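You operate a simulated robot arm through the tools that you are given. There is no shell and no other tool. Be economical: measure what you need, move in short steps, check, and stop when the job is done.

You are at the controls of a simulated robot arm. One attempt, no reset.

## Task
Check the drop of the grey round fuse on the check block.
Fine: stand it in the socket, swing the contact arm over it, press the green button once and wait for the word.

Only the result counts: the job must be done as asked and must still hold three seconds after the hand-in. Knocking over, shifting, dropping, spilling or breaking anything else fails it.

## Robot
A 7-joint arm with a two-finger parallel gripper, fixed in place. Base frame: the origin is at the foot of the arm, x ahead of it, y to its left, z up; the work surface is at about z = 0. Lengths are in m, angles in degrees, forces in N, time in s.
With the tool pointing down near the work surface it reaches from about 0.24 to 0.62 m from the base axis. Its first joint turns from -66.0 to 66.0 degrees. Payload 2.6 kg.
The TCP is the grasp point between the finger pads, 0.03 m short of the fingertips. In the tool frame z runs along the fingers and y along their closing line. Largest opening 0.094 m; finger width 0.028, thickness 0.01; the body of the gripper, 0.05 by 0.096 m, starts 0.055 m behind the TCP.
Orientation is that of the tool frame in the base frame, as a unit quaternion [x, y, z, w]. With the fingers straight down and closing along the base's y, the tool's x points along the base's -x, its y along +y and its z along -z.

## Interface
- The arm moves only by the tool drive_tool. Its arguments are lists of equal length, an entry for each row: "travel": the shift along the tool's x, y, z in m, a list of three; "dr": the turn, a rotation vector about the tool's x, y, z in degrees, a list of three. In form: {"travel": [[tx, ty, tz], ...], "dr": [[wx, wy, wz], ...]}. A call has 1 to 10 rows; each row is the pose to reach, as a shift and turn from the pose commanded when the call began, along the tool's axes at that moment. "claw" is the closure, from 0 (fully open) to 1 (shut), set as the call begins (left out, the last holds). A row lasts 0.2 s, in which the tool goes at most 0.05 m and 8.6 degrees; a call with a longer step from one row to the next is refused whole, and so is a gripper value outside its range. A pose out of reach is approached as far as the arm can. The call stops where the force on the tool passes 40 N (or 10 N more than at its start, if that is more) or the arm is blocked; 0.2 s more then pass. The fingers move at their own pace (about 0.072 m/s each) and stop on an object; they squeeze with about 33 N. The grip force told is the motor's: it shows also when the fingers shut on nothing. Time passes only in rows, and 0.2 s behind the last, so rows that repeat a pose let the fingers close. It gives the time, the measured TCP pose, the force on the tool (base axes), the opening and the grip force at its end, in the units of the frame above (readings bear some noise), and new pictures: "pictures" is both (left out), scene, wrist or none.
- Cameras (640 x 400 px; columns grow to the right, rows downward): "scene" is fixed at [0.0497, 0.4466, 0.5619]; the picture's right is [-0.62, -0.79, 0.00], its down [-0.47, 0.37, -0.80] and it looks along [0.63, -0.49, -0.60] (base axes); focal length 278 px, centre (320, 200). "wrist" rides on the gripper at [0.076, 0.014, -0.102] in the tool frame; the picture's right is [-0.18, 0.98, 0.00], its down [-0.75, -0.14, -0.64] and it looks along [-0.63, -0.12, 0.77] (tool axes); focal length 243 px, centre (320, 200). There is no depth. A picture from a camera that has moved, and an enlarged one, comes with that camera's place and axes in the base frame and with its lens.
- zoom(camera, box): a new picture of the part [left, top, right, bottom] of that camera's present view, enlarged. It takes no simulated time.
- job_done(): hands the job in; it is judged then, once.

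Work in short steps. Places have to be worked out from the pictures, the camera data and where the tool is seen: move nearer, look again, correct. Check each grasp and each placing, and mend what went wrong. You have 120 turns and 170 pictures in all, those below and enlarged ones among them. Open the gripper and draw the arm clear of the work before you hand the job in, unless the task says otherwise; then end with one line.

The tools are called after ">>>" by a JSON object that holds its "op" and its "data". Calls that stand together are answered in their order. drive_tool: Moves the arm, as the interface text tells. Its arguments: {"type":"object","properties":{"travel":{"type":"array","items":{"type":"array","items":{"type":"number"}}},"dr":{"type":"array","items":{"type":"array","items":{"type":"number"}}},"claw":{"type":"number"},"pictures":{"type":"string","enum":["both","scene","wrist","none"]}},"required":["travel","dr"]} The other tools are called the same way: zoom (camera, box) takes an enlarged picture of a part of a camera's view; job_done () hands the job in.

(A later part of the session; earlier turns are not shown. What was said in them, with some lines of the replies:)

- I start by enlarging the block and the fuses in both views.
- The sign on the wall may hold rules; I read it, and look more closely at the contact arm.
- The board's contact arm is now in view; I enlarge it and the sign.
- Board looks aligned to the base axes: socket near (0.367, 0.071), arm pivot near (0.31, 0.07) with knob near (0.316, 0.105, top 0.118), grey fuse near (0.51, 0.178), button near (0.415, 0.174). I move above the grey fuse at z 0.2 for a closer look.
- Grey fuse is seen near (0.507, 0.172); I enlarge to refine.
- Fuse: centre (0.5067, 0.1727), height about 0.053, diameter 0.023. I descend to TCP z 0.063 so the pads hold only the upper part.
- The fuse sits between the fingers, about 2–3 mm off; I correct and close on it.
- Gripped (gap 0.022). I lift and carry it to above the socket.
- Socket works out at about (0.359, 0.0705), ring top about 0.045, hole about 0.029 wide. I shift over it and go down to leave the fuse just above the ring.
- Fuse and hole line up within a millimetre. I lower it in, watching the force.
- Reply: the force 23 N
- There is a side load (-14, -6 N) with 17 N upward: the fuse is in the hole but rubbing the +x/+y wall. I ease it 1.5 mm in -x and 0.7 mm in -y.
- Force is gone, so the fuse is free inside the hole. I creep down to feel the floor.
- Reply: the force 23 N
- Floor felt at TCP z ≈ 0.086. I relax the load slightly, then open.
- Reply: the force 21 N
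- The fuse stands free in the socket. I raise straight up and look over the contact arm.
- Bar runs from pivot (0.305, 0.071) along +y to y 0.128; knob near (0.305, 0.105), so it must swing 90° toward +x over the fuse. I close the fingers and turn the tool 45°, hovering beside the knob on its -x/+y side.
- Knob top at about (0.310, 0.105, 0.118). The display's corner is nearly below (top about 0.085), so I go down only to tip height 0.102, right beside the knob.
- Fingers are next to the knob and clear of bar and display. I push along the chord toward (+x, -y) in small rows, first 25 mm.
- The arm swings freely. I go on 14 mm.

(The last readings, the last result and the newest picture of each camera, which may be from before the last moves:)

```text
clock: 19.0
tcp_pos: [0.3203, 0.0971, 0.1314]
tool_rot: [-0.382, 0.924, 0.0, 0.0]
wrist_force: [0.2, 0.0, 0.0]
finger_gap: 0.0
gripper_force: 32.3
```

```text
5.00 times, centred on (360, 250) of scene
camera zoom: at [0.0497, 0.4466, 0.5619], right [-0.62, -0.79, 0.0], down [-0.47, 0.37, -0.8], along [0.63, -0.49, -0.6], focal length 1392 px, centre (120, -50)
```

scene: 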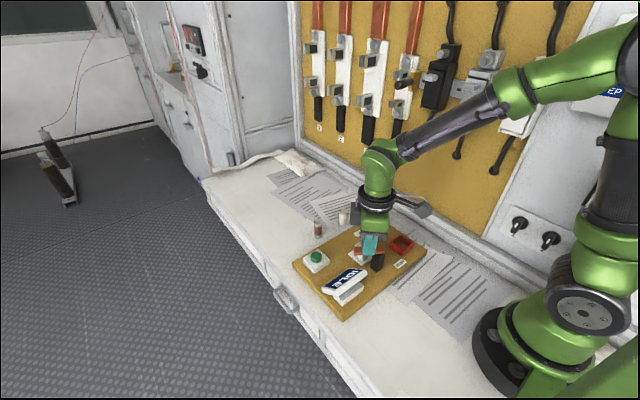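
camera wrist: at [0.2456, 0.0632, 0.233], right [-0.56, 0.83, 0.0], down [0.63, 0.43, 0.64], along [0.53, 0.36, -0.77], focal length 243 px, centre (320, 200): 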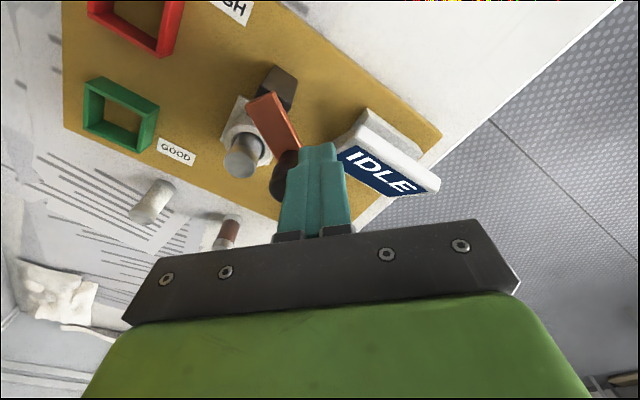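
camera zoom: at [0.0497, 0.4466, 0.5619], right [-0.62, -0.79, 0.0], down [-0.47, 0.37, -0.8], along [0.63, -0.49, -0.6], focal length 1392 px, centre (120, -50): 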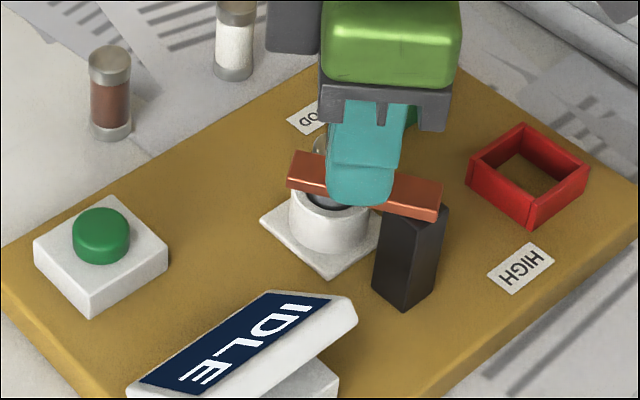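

The bar is about 56° round. But comparing the enlarged scenes, the board seems to have crept a few mm, so I push on much slower and compare again.

>>> {"op": "drive_tool", "data": {"travel": [[0, -0.0007, 0], [0, -0.0014, 0], [0, -0.0021, 0], [0, -0.0028, 0], [0, -0.0035, 0], [0, -0.0042, 0], [0, -0.0049, 0], [0, -0.0056, 0], [0, -0.0063, 0], [0, -0.007, 0]], "dr": [[0, 0, 0], [0, 0, 0], [0, 0, 0], [0, 0, 0], [0, 0, 0], [0, 0, 0], [0, 0, 0], [0, 0, 0], [0, 0, 0], [0, 0, 0]], "pictures": "none"}}

>>> {"op": "zoom", "data": {"camera": "wrist", "box": [190, 50, 400, 190]}}

>>> {"op": "zoom", "data": {"camera": "scene", "box": [310, 210, 410, 290]}}

```text
clock: 21.2
tcp_pos: [0.3256, 0.0917, 0.1316]
tool_rot: [-0.382, 0.924, 0.0, 0.0]
wrist_force: [-1.3, -0.4, 0.4]
finger_gap: 0.0
gripper_force: 32.7
```

```text
2.86 times, centred on (295, 120) of wrist
camera zoom: at [0.2614, 0.0493, 0.2325], right [-0.56, 0.83, 0.0], down [0.63, 0.43, 0.64], along [0.53, 0.36, -0.77], focal length 693 px, centre (391, 429)
```

zoom: 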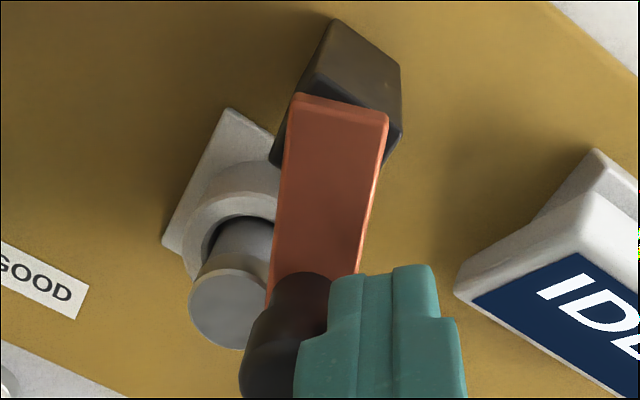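

```text
5.00 times, centred on (360, 250) of scene
camera zoom: at [0.0497, 0.4466, 0.5619], right [-0.62, -0.79, 0.0], down [-0.47, 0.37, -0.8], along [0.63, -0.49, -0.6], focal length 1392 px, centre (120, -50)
```

zoom: 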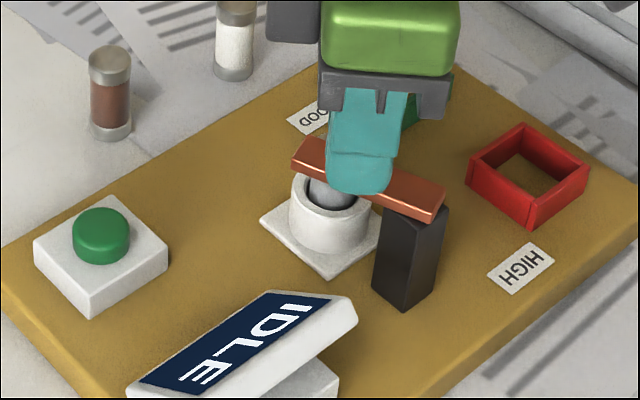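

No further creep at the slow pace. I carry on slowly.

>>> {"op": "drive_tool", "data": {"travel": [[0, -0.0007, 0], [0, -0.0014, 0], [0, -0.0021, 0], [0, -0.0028, 0], [0, -0.0035, 0], [0, -0.0042, 0], [0, -0.0049, 0], [0, -0.0055, 0], [0, -0.006, 0], [0, -0.006, 0]], "dr": [[0, 0, 0], [0, 0, 0], [0, 0, 0], [0, 0, 0], [0, 0, 0], [0, 0, 0], [0, 0, 0], [0, 0, 0], [0, 0, 0], [0, 0, 0]], "pictures": "none"}}

>>> {"op": "zoom", "data": {"camera": "wrist", "box": [190, 30, 400, 190]}}

>>> {"op": "zoom", "data": {"camera": "scene", "box": [310, 210, 410, 290]}}

```text
clock: 23.4
tcp_pos: [0.3298, 0.0903, 0.133]
tool_rot: [-0.383, 0.924, 0.0, 0.0]
wrist_force: [-1.1, -0.2, 0.1]
finger_gap: 0.0
gripper_force: 32.7
```

```text
2.50 times, centred on (295, 110) of wrist
camera zoom: at [0.2656, 0.0457, 0.2334], right [-0.56, 0.83, 0.0], down [0.63, 0.43, 0.64], along [0.53, 0.36, -0.77], focal length 606 px, centre (382, 425)
```

zoom: 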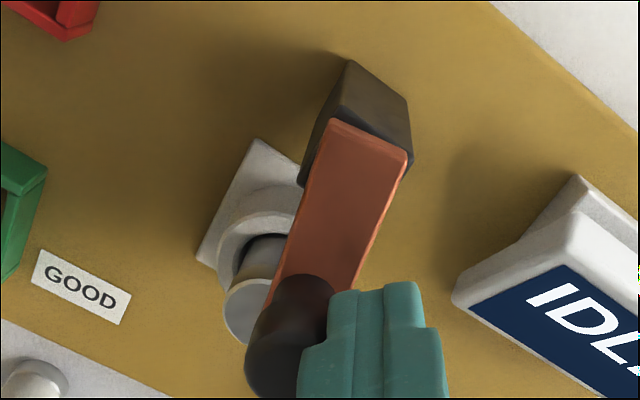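

```text
5.00 times, centred on (360, 250) of scene
camera zoom: at [0.0497, 0.4466, 0.5619], right [-0.62, -0.79, 0.0], down [-0.47, 0.37, -0.8], along [0.63, -0.49, -0.6], focal length 1392 px, centre (120, -50)
```

zoom: 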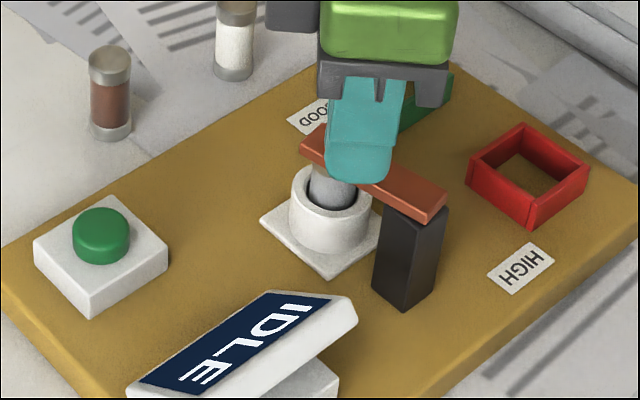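

Bar now about 10–15° short. I push a further 5 mm slowly.

>>> {"op": "drive_tool", "data": {"travel": [[0, -0.0007, 0], [0, -0.0014, 0], [0, -0.0021, 0], [0, -0.0028, 0], [0, -0.0035, 0], [0, -0.0042, 0], [0, -0.005, 0], [0, -0.005, 0]], "dr": [[0, 0, 0], [0, 0, 0], [0, 0, 0], [0, 0, 0], [0, 0, 0], [0, 0, 0], [0, 0, 0], [0, 0, 0]], "pictures": "none"}}

>>> {"op": "zoom", "data": {"camera": "wrist", "box": [190, 30, 400, 190]}}

>>> {"op": "zoom", "data": {"camera": "scene", "box": [310, 210, 410, 290]}}

```text
clock: 25.2
tcp_pos: [0.3322, 0.0844, 0.1314]
tool_rot: [-0.382, 0.924, -0.001, 0.0]
wrist_force: [-2.9, 0.8, -1.0]
finger_gap: 0.0001
gripper_force: 33.6
```

```text
2.50 times, centred on (295, 110) of wrist
camera zoom: at [0.2686, 0.0417, 0.2332], right [-0.56, 0.83, 0.0], down [0.63, 0.43, 0.64], along [0.53, 0.36, -0.77], focal length 606 px, centre (382, 425)
```

zoom: 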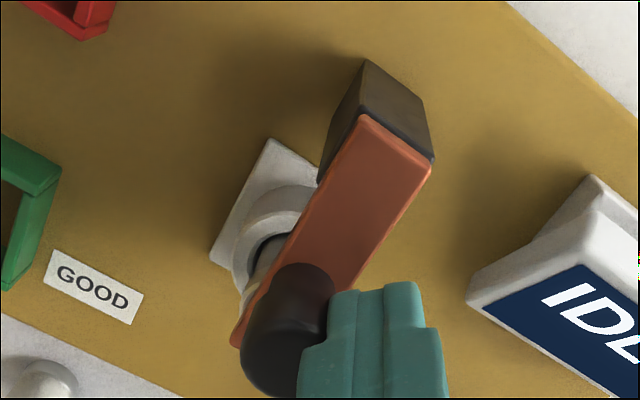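

```text
5.00 times, centred on (360, 250) of scene
camera zoom: at [0.0497, 0.4466, 0.5619], right [-0.62, -0.79, 0.0], down [-0.47, 0.37, -0.8], along [0.63, -0.49, -0.6], focal length 1392 px, centre (120, -50)
```

zoom: 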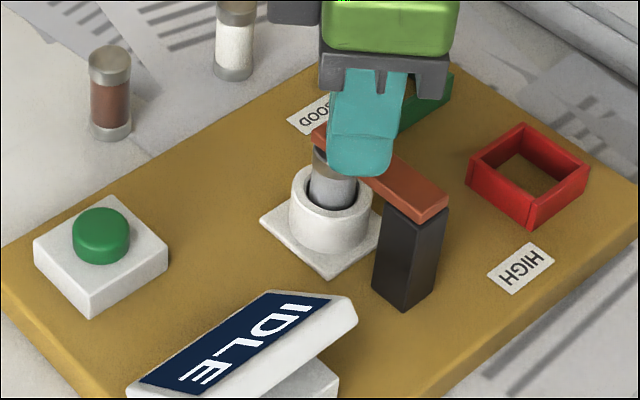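

The bar is now parallel to the socket plate's edges, i.e. about 90°. I back off and look from above.

>>> {"op": "drive_tool", "data": {"travel": [[0, 0.006, 0], [0, 0.015, -0.01], [0, 0.02, -0.05], [0.04, 0.02, -0.08], [0.07, 0.02, -0.11]], "dr": [[0, 0, 0], [0, 0, 0], [0, 0, 0], [0, 0, 0], [0, 0, 0]]}}

>>> {"op": "zoom", "data": {"camera": "wrist", "box": [150, 0, 390, 160]}}

>>> {"op": "zoom", "data": {"camera": "scene", "box": [310, 210, 410, 290]}}

```text
clock: 26.4
tcp_pos: [0.268, 0.0502, 0.2418]
tool_rot: [-0.383, 0.924, 0.0, 0.001]
wrist_force: [-0.3, -1.1, -0.6]
finger_gap: 0.0001
gripper_force: 32.6
camera wrist: at [0.2043, 0.0071, 0.3431], right [-0.56, 0.83, 0.0], down [0.63, 0.43, 0.64], along [0.53, 0.36, -0.77], focal length 243 px, centre (320, 200)
```

scene: 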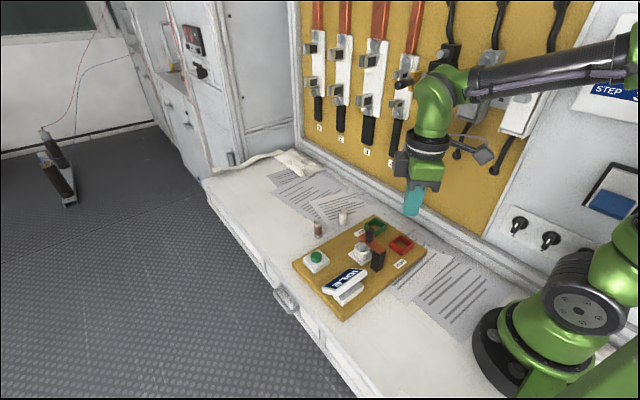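
wrist: 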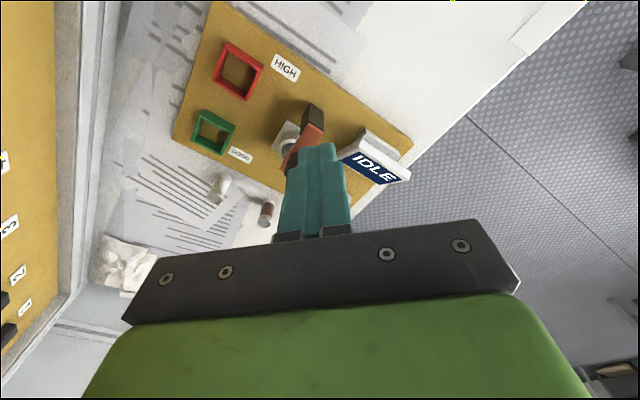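

```text
2.50 times, centred on (270, 80) of wrist
camera zoom: at [0.2043, 0.0071, 0.3431], right [-0.56, 0.83, 0.0], down [0.63, 0.43, 0.64], along [0.53, 0.36, -0.77], focal length 606 px, centre (445, 500)
```

zoom: 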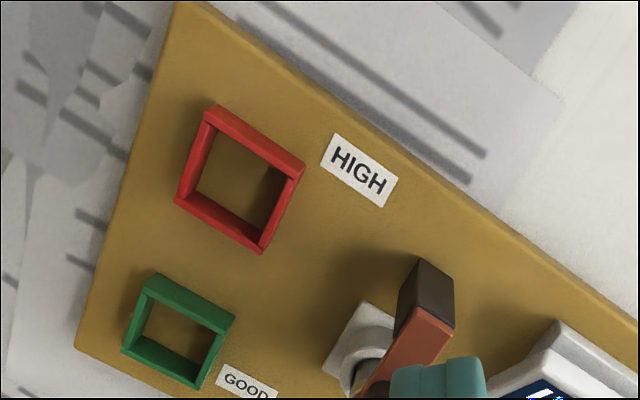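

```text
5.00 times, centred on (360, 250) of scene
camera zoom: at [0.0498, 0.4466, 0.5619], right [-0.62, -0.79, 0.0], down [-0.47, 0.37, -0.8], along [0.63, -0.49, -0.6], focal length 1392 px, centre (120, -50)
```

zoom: 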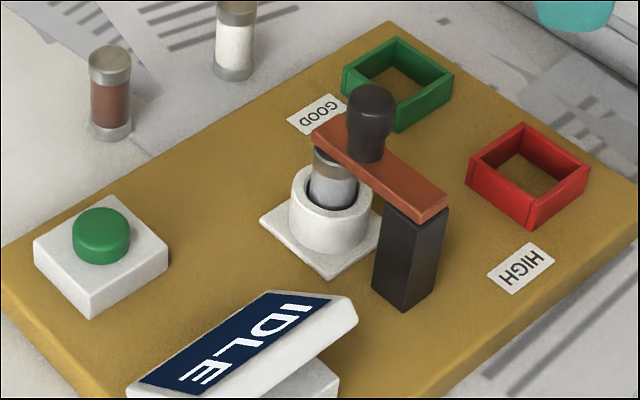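

>>> {"op": "zoom", "data": {"camera": "scene", "box": [360, 222, 405, 276]}}

>>> {"op": "drive_tool", "data": {"travel": [[0.02, 0.03, -0.01], [0.03, 0.06, -0.02], [0.04, 0.08, -0.02]], "dr": [[0, 0, 8], [0, 0, 16], [0, 0, 24]], "pictures": "wrist"}}

```text
7.41 times, centred on (382, 249) of scene
camera zoom: at [0.0498, 0.4466, 0.5619], right [-0.62, -0.79, 0.0], down [-0.47, 0.37, -0.8], along [0.63, -0.49, -0.6], focal length 2062 px, centre (-143, -163)
```

zoom: 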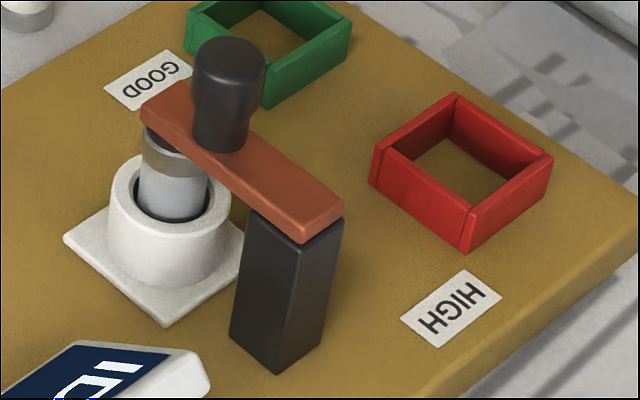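

```text
clock: 27.2
tcp_pos: [0.1844, 0.0789, 0.2624]
tool_rot: [-0.181, 0.983, 0.0, 0.0]
wrist_force: [-1.4, 0.2, -0.1]
finger_gap: 0.0001
gripper_force: 33.2
camera wrist: at [0.107, 0.0657, 0.3641], right [-0.18, 0.98, 0.0], down [0.75, 0.14, 0.64], along [0.63, 0.11, -0.77], focal length 243 px, centre (320, 200)
```

wrist: 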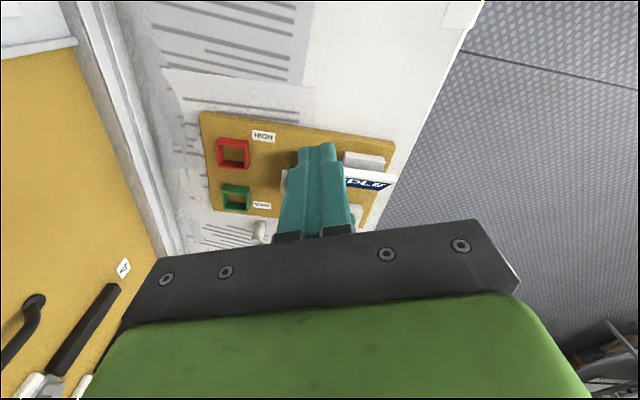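

Bar is aligned with the x-axis to about a degree. I check from above with open fingers before pressing.

>>> {"op": "drive_tool", "data": {"travel": [[-0.025, -0.012, 0.005], [-0.05, -0.024, 0.01], [-0.07, -0.036, 0.015], [-0.07, -0.036, 0.015]], "dr": [[0, 0, 7], [0, 0, 14], [0, 0, 21], [0, 0, 21]], "claw": 0.1, "pictures": "wrist"}}

>>> {"op": "zoom", "data": {"camera": "wrist", "box": [230, 60, 450, 220]}}

```text
clock: 28.2
tcp_pos: [0.2644, 0.069, 0.2484]
tool_rot: [0.0, 1.0, 0.0, 0.0]
wrist_force: [-0.5, 0.1, 0.2]
finger_gap: 0.0845
gripper_force: 0.0
camera wrist: at [0.1871, 0.0835, 0.3485], right [0.19, 0.98, 0.0], down [0.75, -0.14, 0.64], along [0.63, -0.12, -0.77], focal length 243 px, centre (320, 200)
```

wrist: 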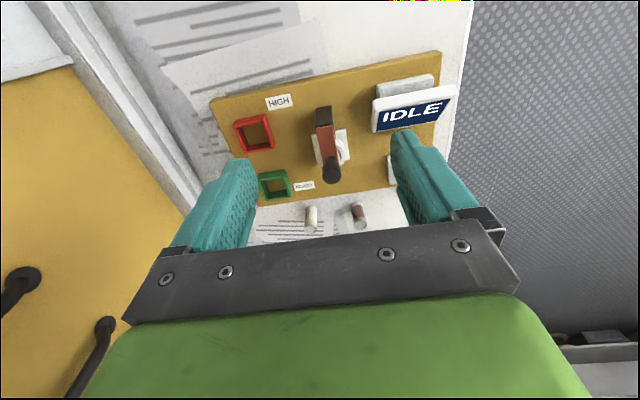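

```text
2.50 times, centred on (340, 140) of wrist
camera zoom: at [0.1871, 0.0835, 0.3485], right [0.19, 0.98, 0.0], down [0.75, -0.14, 0.64], along [0.63, -0.12, -0.77], focal length 606 px, centre (270, 350)
```

zoom: 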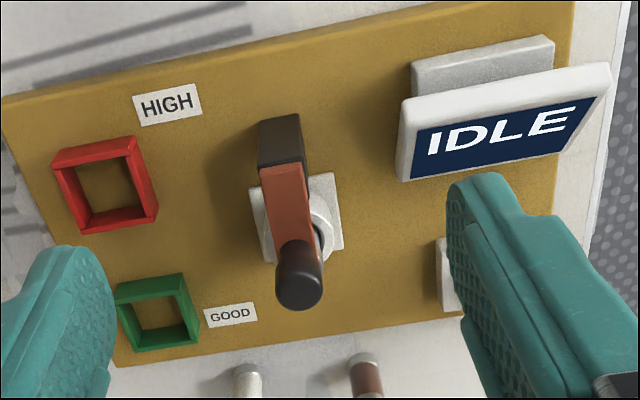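

The bar lies over socket and fuse (both at y ≈ 0.068). Now to the button, near (0.416, 0.168): I close the fingers and hover there for a measurement.

>>> {"op": "drive_tool", "data": {"travel": [[-0.03, 0.02, 0], [-0.06, 0.045, 0], [-0.09, 0.07, 0.02], [-0.12, 0.09, 0.05], [-0.15, 0.099, 0.08], [-0.15, 0.099, 0.1], [-0.15, 0.099, 0.1]], "dr": [[0, 0, 0], [0, 0, 0], [0, 0, 0], [0, 0, 0], [0, 0, 0], [0, 0, 0], [0, 0, 0]], "claw": 1.0}}

>>> {"op": "zoom", "data": {"camera": "wrist", "box": [250, 30, 390, 170]}}

>>> {"op": "zoom", "data": {"camera": "scene", "box": [280, 200, 380, 290]}}

```text
clock: 29.8
tcp_pos: [0.4135, 0.169, 0.1464]
tool_rot: [0.0, 1.0, 0.0, 0.0]
wrist_force: [0.8, 0.0, 0.2]
finger_gap: 0.0
gripper_force: 33.2
camera wrist: at [0.3374, 0.1843, 0.2481], right [0.18, 0.98, 0.0], down [0.75, -0.14, 0.64], along [0.63, -0.12, -0.77], focal length 243 px, centre (320, 200)
```

scene: 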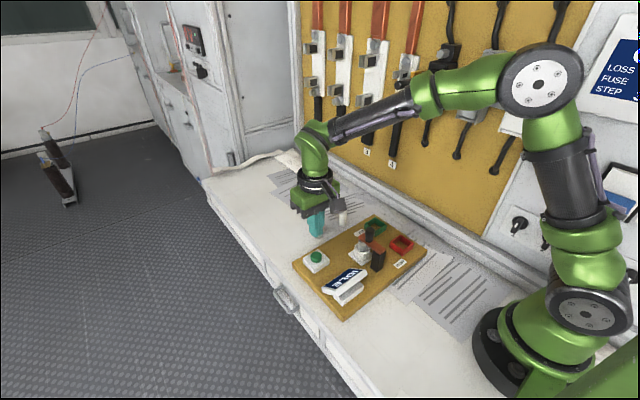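
wrist: 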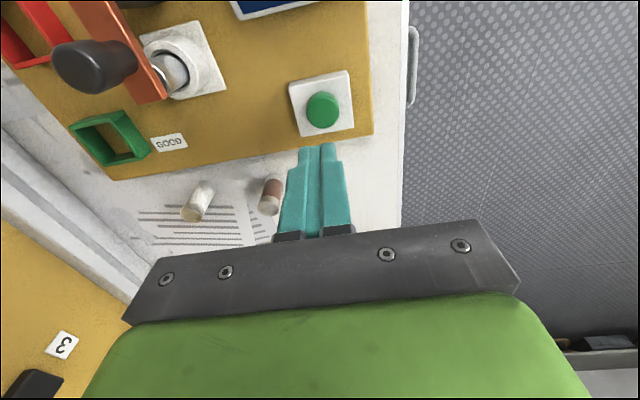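

```text
2.86 times, centred on (320, 100) of wrist
camera zoom: at [0.3374, 0.1843, 0.2481], right [0.18, 0.98, 0.0], down [0.75, -0.14, 0.64], along [0.63, -0.12, -0.77], focal length 693 px, centre (320, 486)
```

zoom: 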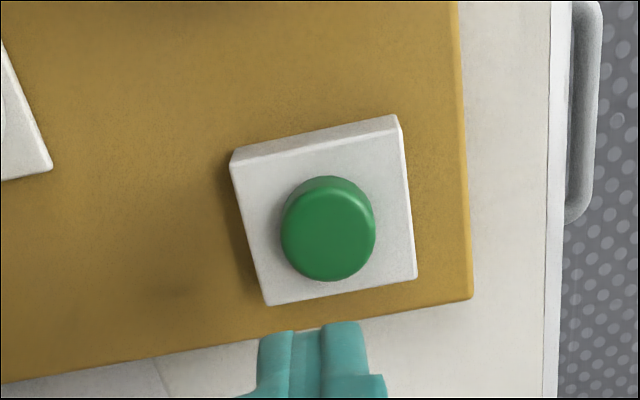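

```text
4.44 times, centred on (330, 245) of scene
camera zoom: at [0.0497, 0.4466, 0.5619], right [-0.62, -0.79, 0.0], down [-0.47, 0.37, -0.8], along [0.63, -0.49, -0.6], focal length 1237 px, centre (276, 0)
```

zoom: 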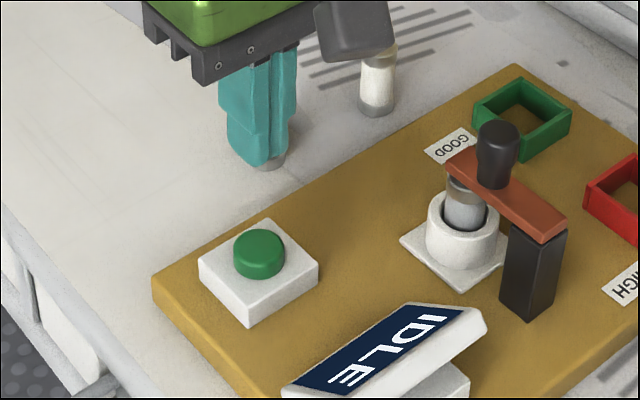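

Button centre about (0.409, 0.1727), top about 0.05. I shift there and descend to a tip height of about 0.06.

>>> {"op": "drive_tool", "data": {"travel": [[0.0043, 0.0025, 0], [0.0043, 0.0025, 0.03], [0.0043, 0.0025, 0.053], [0.0043, 0.0025, 0.053]], "dr": [[0, 0, 0], [0, 0, 0], [0, 0, 0], [0, 0, 0]], "pictures": "wrist"}}

>>> {"op": "zoom", "data": {"camera": "scene", "box": [280, 200, 380, 290]}}

```text
clock: 30.8
tcp_pos: [0.4082, 0.1706, 0.0953]
tool_rot: [0.0, 1.0, 0.001, 0.0]
wrist_force: [-1.0, -0.4, 0.2]
finger_gap: 0.0003
gripper_force: 33.1
camera wrist: at [0.3319, 0.1866, 0.1967], right [0.18, 0.98, 0.0], down [0.75, -0.14, 0.64], along [0.63, -0.12, -0.77], focal length 243 px, centre (320, 200)
```

wrist: 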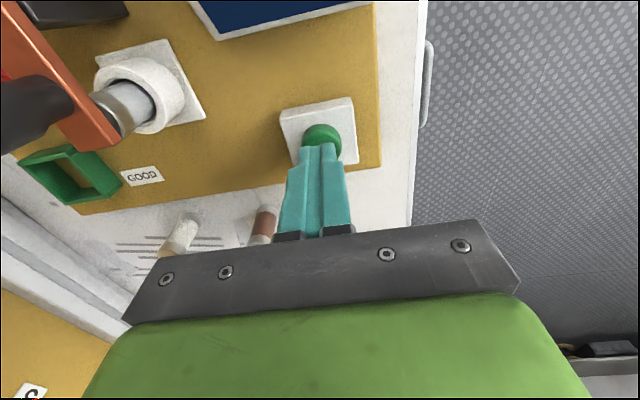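

```text
4.44 times, centred on (330, 245) of scene
camera zoom: at [0.0497, 0.4466, 0.5619], right [-0.62, -0.79, 0.0], down [-0.47, 0.37, -0.8], along [0.63, -0.49, -0.6], focal length 1237 px, centre (276, 0)
```

zoom: 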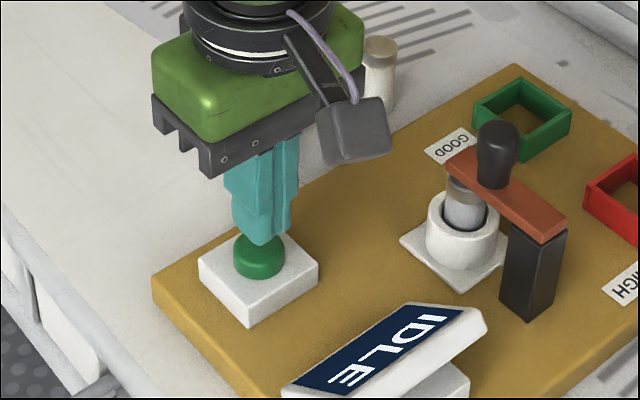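

>>> {"op": "zoom", "data": {"camera": "wrist", "box": [0, 20, 220, 180]}}

>>> {"op": "zoom", "data": {"camera": "scene", "box": [360, 225, 410, 275]}}

```text
2.50 times, centred on (110, 100) of wrist
camera zoom: at [0.3319, 0.1866, 0.1967], right [0.18, 0.98, 0.0], down [0.75, -0.14, 0.64], along [0.63, -0.12, -0.77], focal length 606 px, centre (845, 450)
```

zoom: 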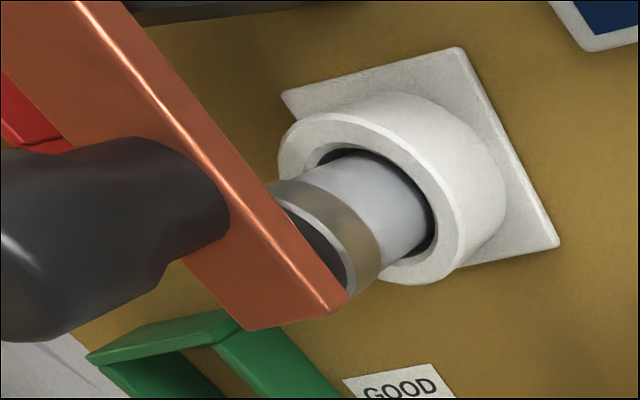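

```text
8.00 times, centred on (385, 250) of scene
camera zoom: at [0.0497, 0.4466, 0.5619], right [-0.62, -0.79, 0.0], down [-0.47, 0.37, -0.8], along [0.63, -0.49, -0.6], focal length 2226 px, centre (-200, -200)
```

zoom: 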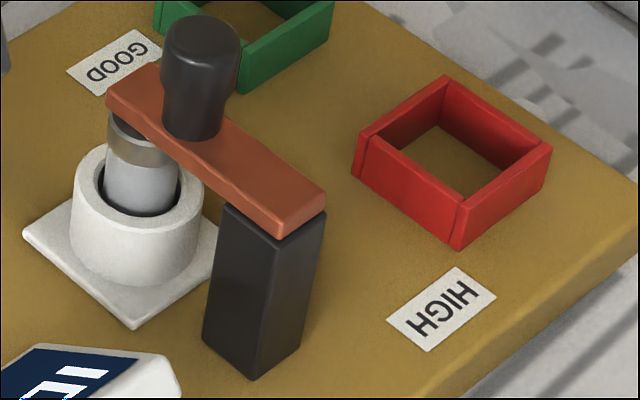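

The bar is centred over the fuse (bar y 0.0585–0.0785, fuse 0.057–0.080). I press down in small steps.

>>> {"op": "drive_tool", "data": {"travel": [[0, 0, 0.004], [0, 0, 0.008], [0, 0, 0.011], [0, 0, 0.013]], "dr": [[0, 0, 0], [0, 0, 0], [0, 0, 0], [0, 0, 0]], "pictures": "none"}}

>>> {"op": "zoom", "data": {"camera": "scene", "box": [280, 200, 380, 300]}}

```text
clock: 31.8
tcp_pos: [0.4086, 0.1719, 0.0803]
tool_rot: [0.001, 1.0, 0.0, 0.0]
wrist_force: [-0.3, -1.0, 1.2]
finger_gap: 0.0001
gripper_force: 32.7
```

```text
4.00 times, centred on (330, 250) of scene
camera zoom: at [0.0497, 0.4466, 0.5619], right [-0.62, -0.79, 0.0], down [-0.47, 0.37, -0.8], along [0.63, -0.49, -0.6], focal length 1113 px, centre (280, 0)
```

zoom: 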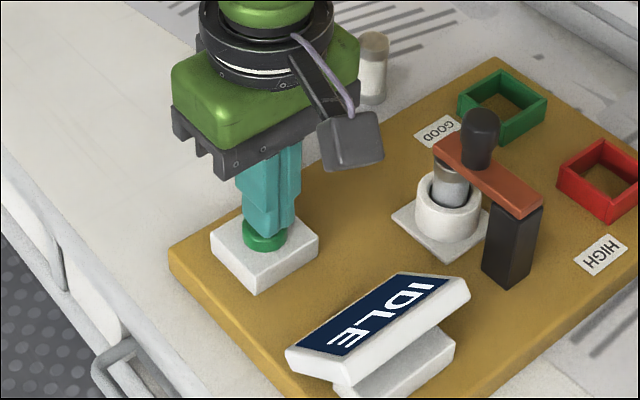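

Just touching. I press a few millimetres more.

>>> {"op": "drive_tool", "data": {"travel": [[0, 0, 0.0015], [0, 0, 0.003], [0, 0, 0.004]], "dr": [[0, 0, 0], [0, 0, 0], [0, 0, 0]], "pictures": "none"}}

>>> {"op": "zoom", "data": {"camera": "scene", "box": [280, 200, 380, 300]}}

```text
clock: 32.6
tcp_pos: [0.4089, 0.1705, 0.0773]
tool_rot: [0.0, 1.0, 0.001, 0.0]
wrist_force: [-0.3, -0.3, 5.0]
finger_gap: 0.0
gripper_force: 32.7
```

```text
4.00 times, centred on (330, 250) of scene
camera zoom: at [0.0497, 0.4466, 0.5619], right [-0.62, -0.79, 0.0], down [-0.47, 0.37, -0.8], along [0.63, -0.49, -0.6], focal length 1113 px, centre (280, 0)
```

zoom: 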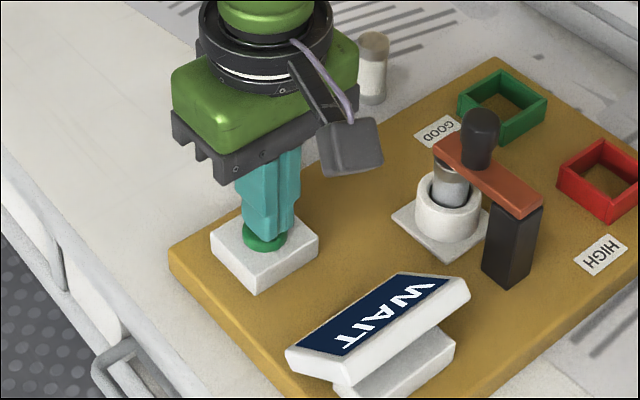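

The display shows WAIT: the press took. I release straight up and wait.

>>> {"op": "drive_tool", "data": {"travel": [[0, 0, -0.02], [0, 0, -0.06], [0, 0, -0.1], [0, 0, -0.12], [0, 0, -0.12], [0, 0, -0.12], [0, 0, -0.12], [0, 0, -0.12]], "dr": [[0, 0, 0], [0, 0, 0], [0, 0, 0], [0, 0, 0], [0, 0, 0], [0, 0, 0], [0, 0, 0], [0, 0, 0]], "pictures": "none"}}

>>> {"op": "zoom", "data": {"camera": "scene", "box": [280, 200, 430, 310]}}

```text
clock: 34.4
tcp_pos: [0.4074, 0.1712, 0.1958]
tool_rot: [0.0, 1.0, 0.001, -0.001]
wrist_force: [0.5, 0.0, 0.5]
finger_gap: 0.0
gripper_force: 33.1
```

```text
3.64 times, centred on (355, 255) of scene
camera zoom: at [0.0497, 0.4466, 0.5619], right [-0.62, -0.79, 0.0], down [-0.47, 0.37, -0.8], along [0.63, -0.49, -0.6], focal length 1012 px, centre (193, 0)
```

zoom: 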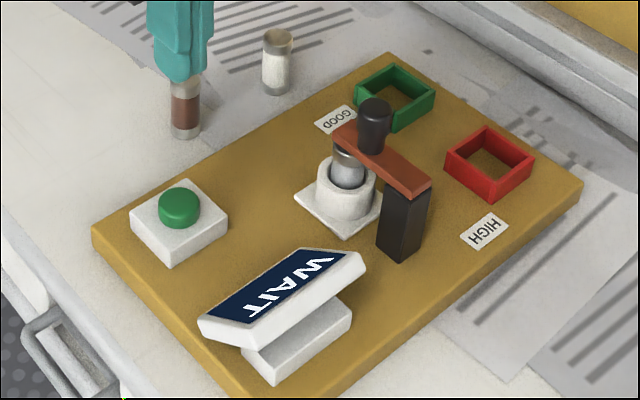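

Still WAIT. I hold still and let time pass, opening the gripper meanwhile.

>>> {"op": "drive_tool", "data": {"travel": [[0, 0, -0.02], [0, 0, -0.04], [0, 0, -0.04], [0, 0, -0.04], [0, 0, -0.04], [0, 0, -0.04], [0, 0, -0.04], [0, 0, -0.04], [0, 0, -0.04], [0, 0, -0.04]], "dr": [[0, 0, 0], [0, 0, 0], [0, 0, 0], [0, 0, 0], [0, 0, 0], [0, 0, 0], [0, 0, 0], [0, 0, 0], [0, 0, 0], [0, 0, 0]], "claw": 0.3, "pictures": "none"}}

>>> {"op": "zoom", "data": {"camera": "scene", "box": [280, 200, 430, 310]}}

```text
clock: 36.6
tcp_pos: [0.4093, 0.1712, 0.2368]
tool_rot: [-0.001, 1.0, 0.0, 0.0]
wrist_force: [0.0, 0.7, -0.1]
finger_gap: 0.066
gripper_force: 0.1
```

```text
3.64 times, centred on (355, 255) of scene
camera zoom: at [0.0497, 0.4466, 0.5619], right [-0.62, -0.79, 0.0], down [-0.47, 0.37, -0.8], along [0.63, -0.49, -0.6], focal length 1012 px, centre (193, 0)
```

zoom: 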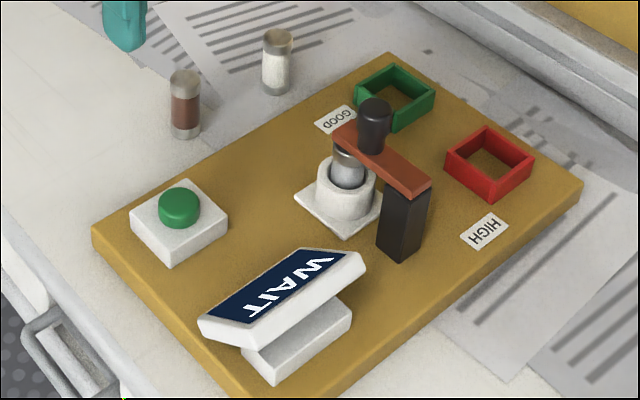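

Still WAIT about 4 s after the press; I wait on.

>>> {"op": "drive_tool", "data": {"travel": [[0, 0, 0], [0, 0, 0], [0, 0, 0], [0, 0, 0], [0, 0, 0], [0, 0, 0], [0, 0, 0], [0, 0, 0], [0, 0, 0], [0, 0, 0]], "dr": [[0, 0, 0], [0, 0, 0], [0, 0, 0], [0, 0, 0], [0, 0, 0], [0, 0, 0], [0, 0, 0], [0, 0, 0], [0, 0, 0], [0, 0, 0]], "pictures": "none"}}

>>> {"op": "drive_tool", "data": {"travel": [[0, 0, 0], [0, 0, 0], [0, 0, 0], [0, 0, 0], [0, 0, 0], [0, 0, 0], [0, 0, 0], [0, 0, 0], [0, 0, 0], [0, 0, 0]], "dr": [[0, 0, 0], [0, 0, 0], [0, 0, 0], [0, 0, 0], [0, 0, 0], [0, 0, 0], [0, 0, 0], [0, 0, 0], [0, 0, 0], [0, 0, 0]], "pictures": "none"}}

>>> {"op": "zoom", "data": {"camera": "scene", "box": [280, 200, 430, 310]}}

```text
clock: 38.8
tcp_pos: [0.4091, 0.1701, 0.2365]
tool_rot: [-0.001, 1.0, 0.0, 0.0]
wrist_force: [-0.4, 0.3, -0.6]
finger_gap: 0.0659
gripper_force: 0.0
```

```text
clock: 41.0
tcp_pos: [0.4074, 0.1706, 0.2362]
tool_rot: [0.0, 1.0, 0.0, 0.0]
wrist_force: [0.4, 0.9, 0.3]
finger_gap: 0.0658
gripper_force: 0.0
```

```text
3.64 times, centred on (355, 255) of scene
camera zoom: at [0.0497, 0.4466, 0.5619], right [-0.62, -0.79, 0.0], down [-0.47, 0.37, -0.8], along [0.63, -0.49, -0.6], focal length 1012 px, centre (193, 0)
```

zoom: 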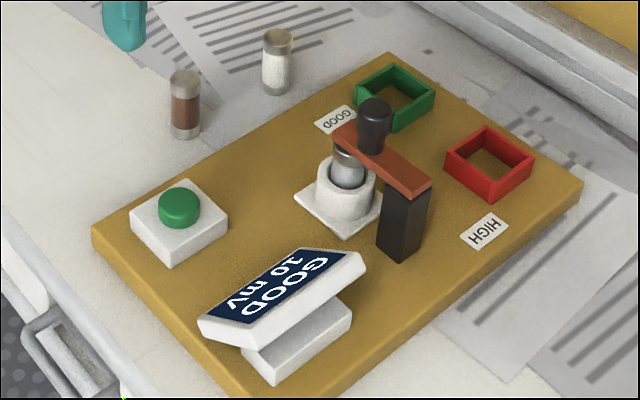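

The display reads GOOD, 10 mV. The fuse stands in the socket under the contact arm, the gripper is open and the arm is clear. Sorting into a tray wasn't asked for, so I hand in.

>>> {"op": "job_done", "data": {}}

```text
The job is handed in.
```

The grey fuse was checked and the block reads GOOD at 10 mV; the fuse is still in the socket under the contact arm, and the block itself crept about 3–4 mm while I swung the arm.
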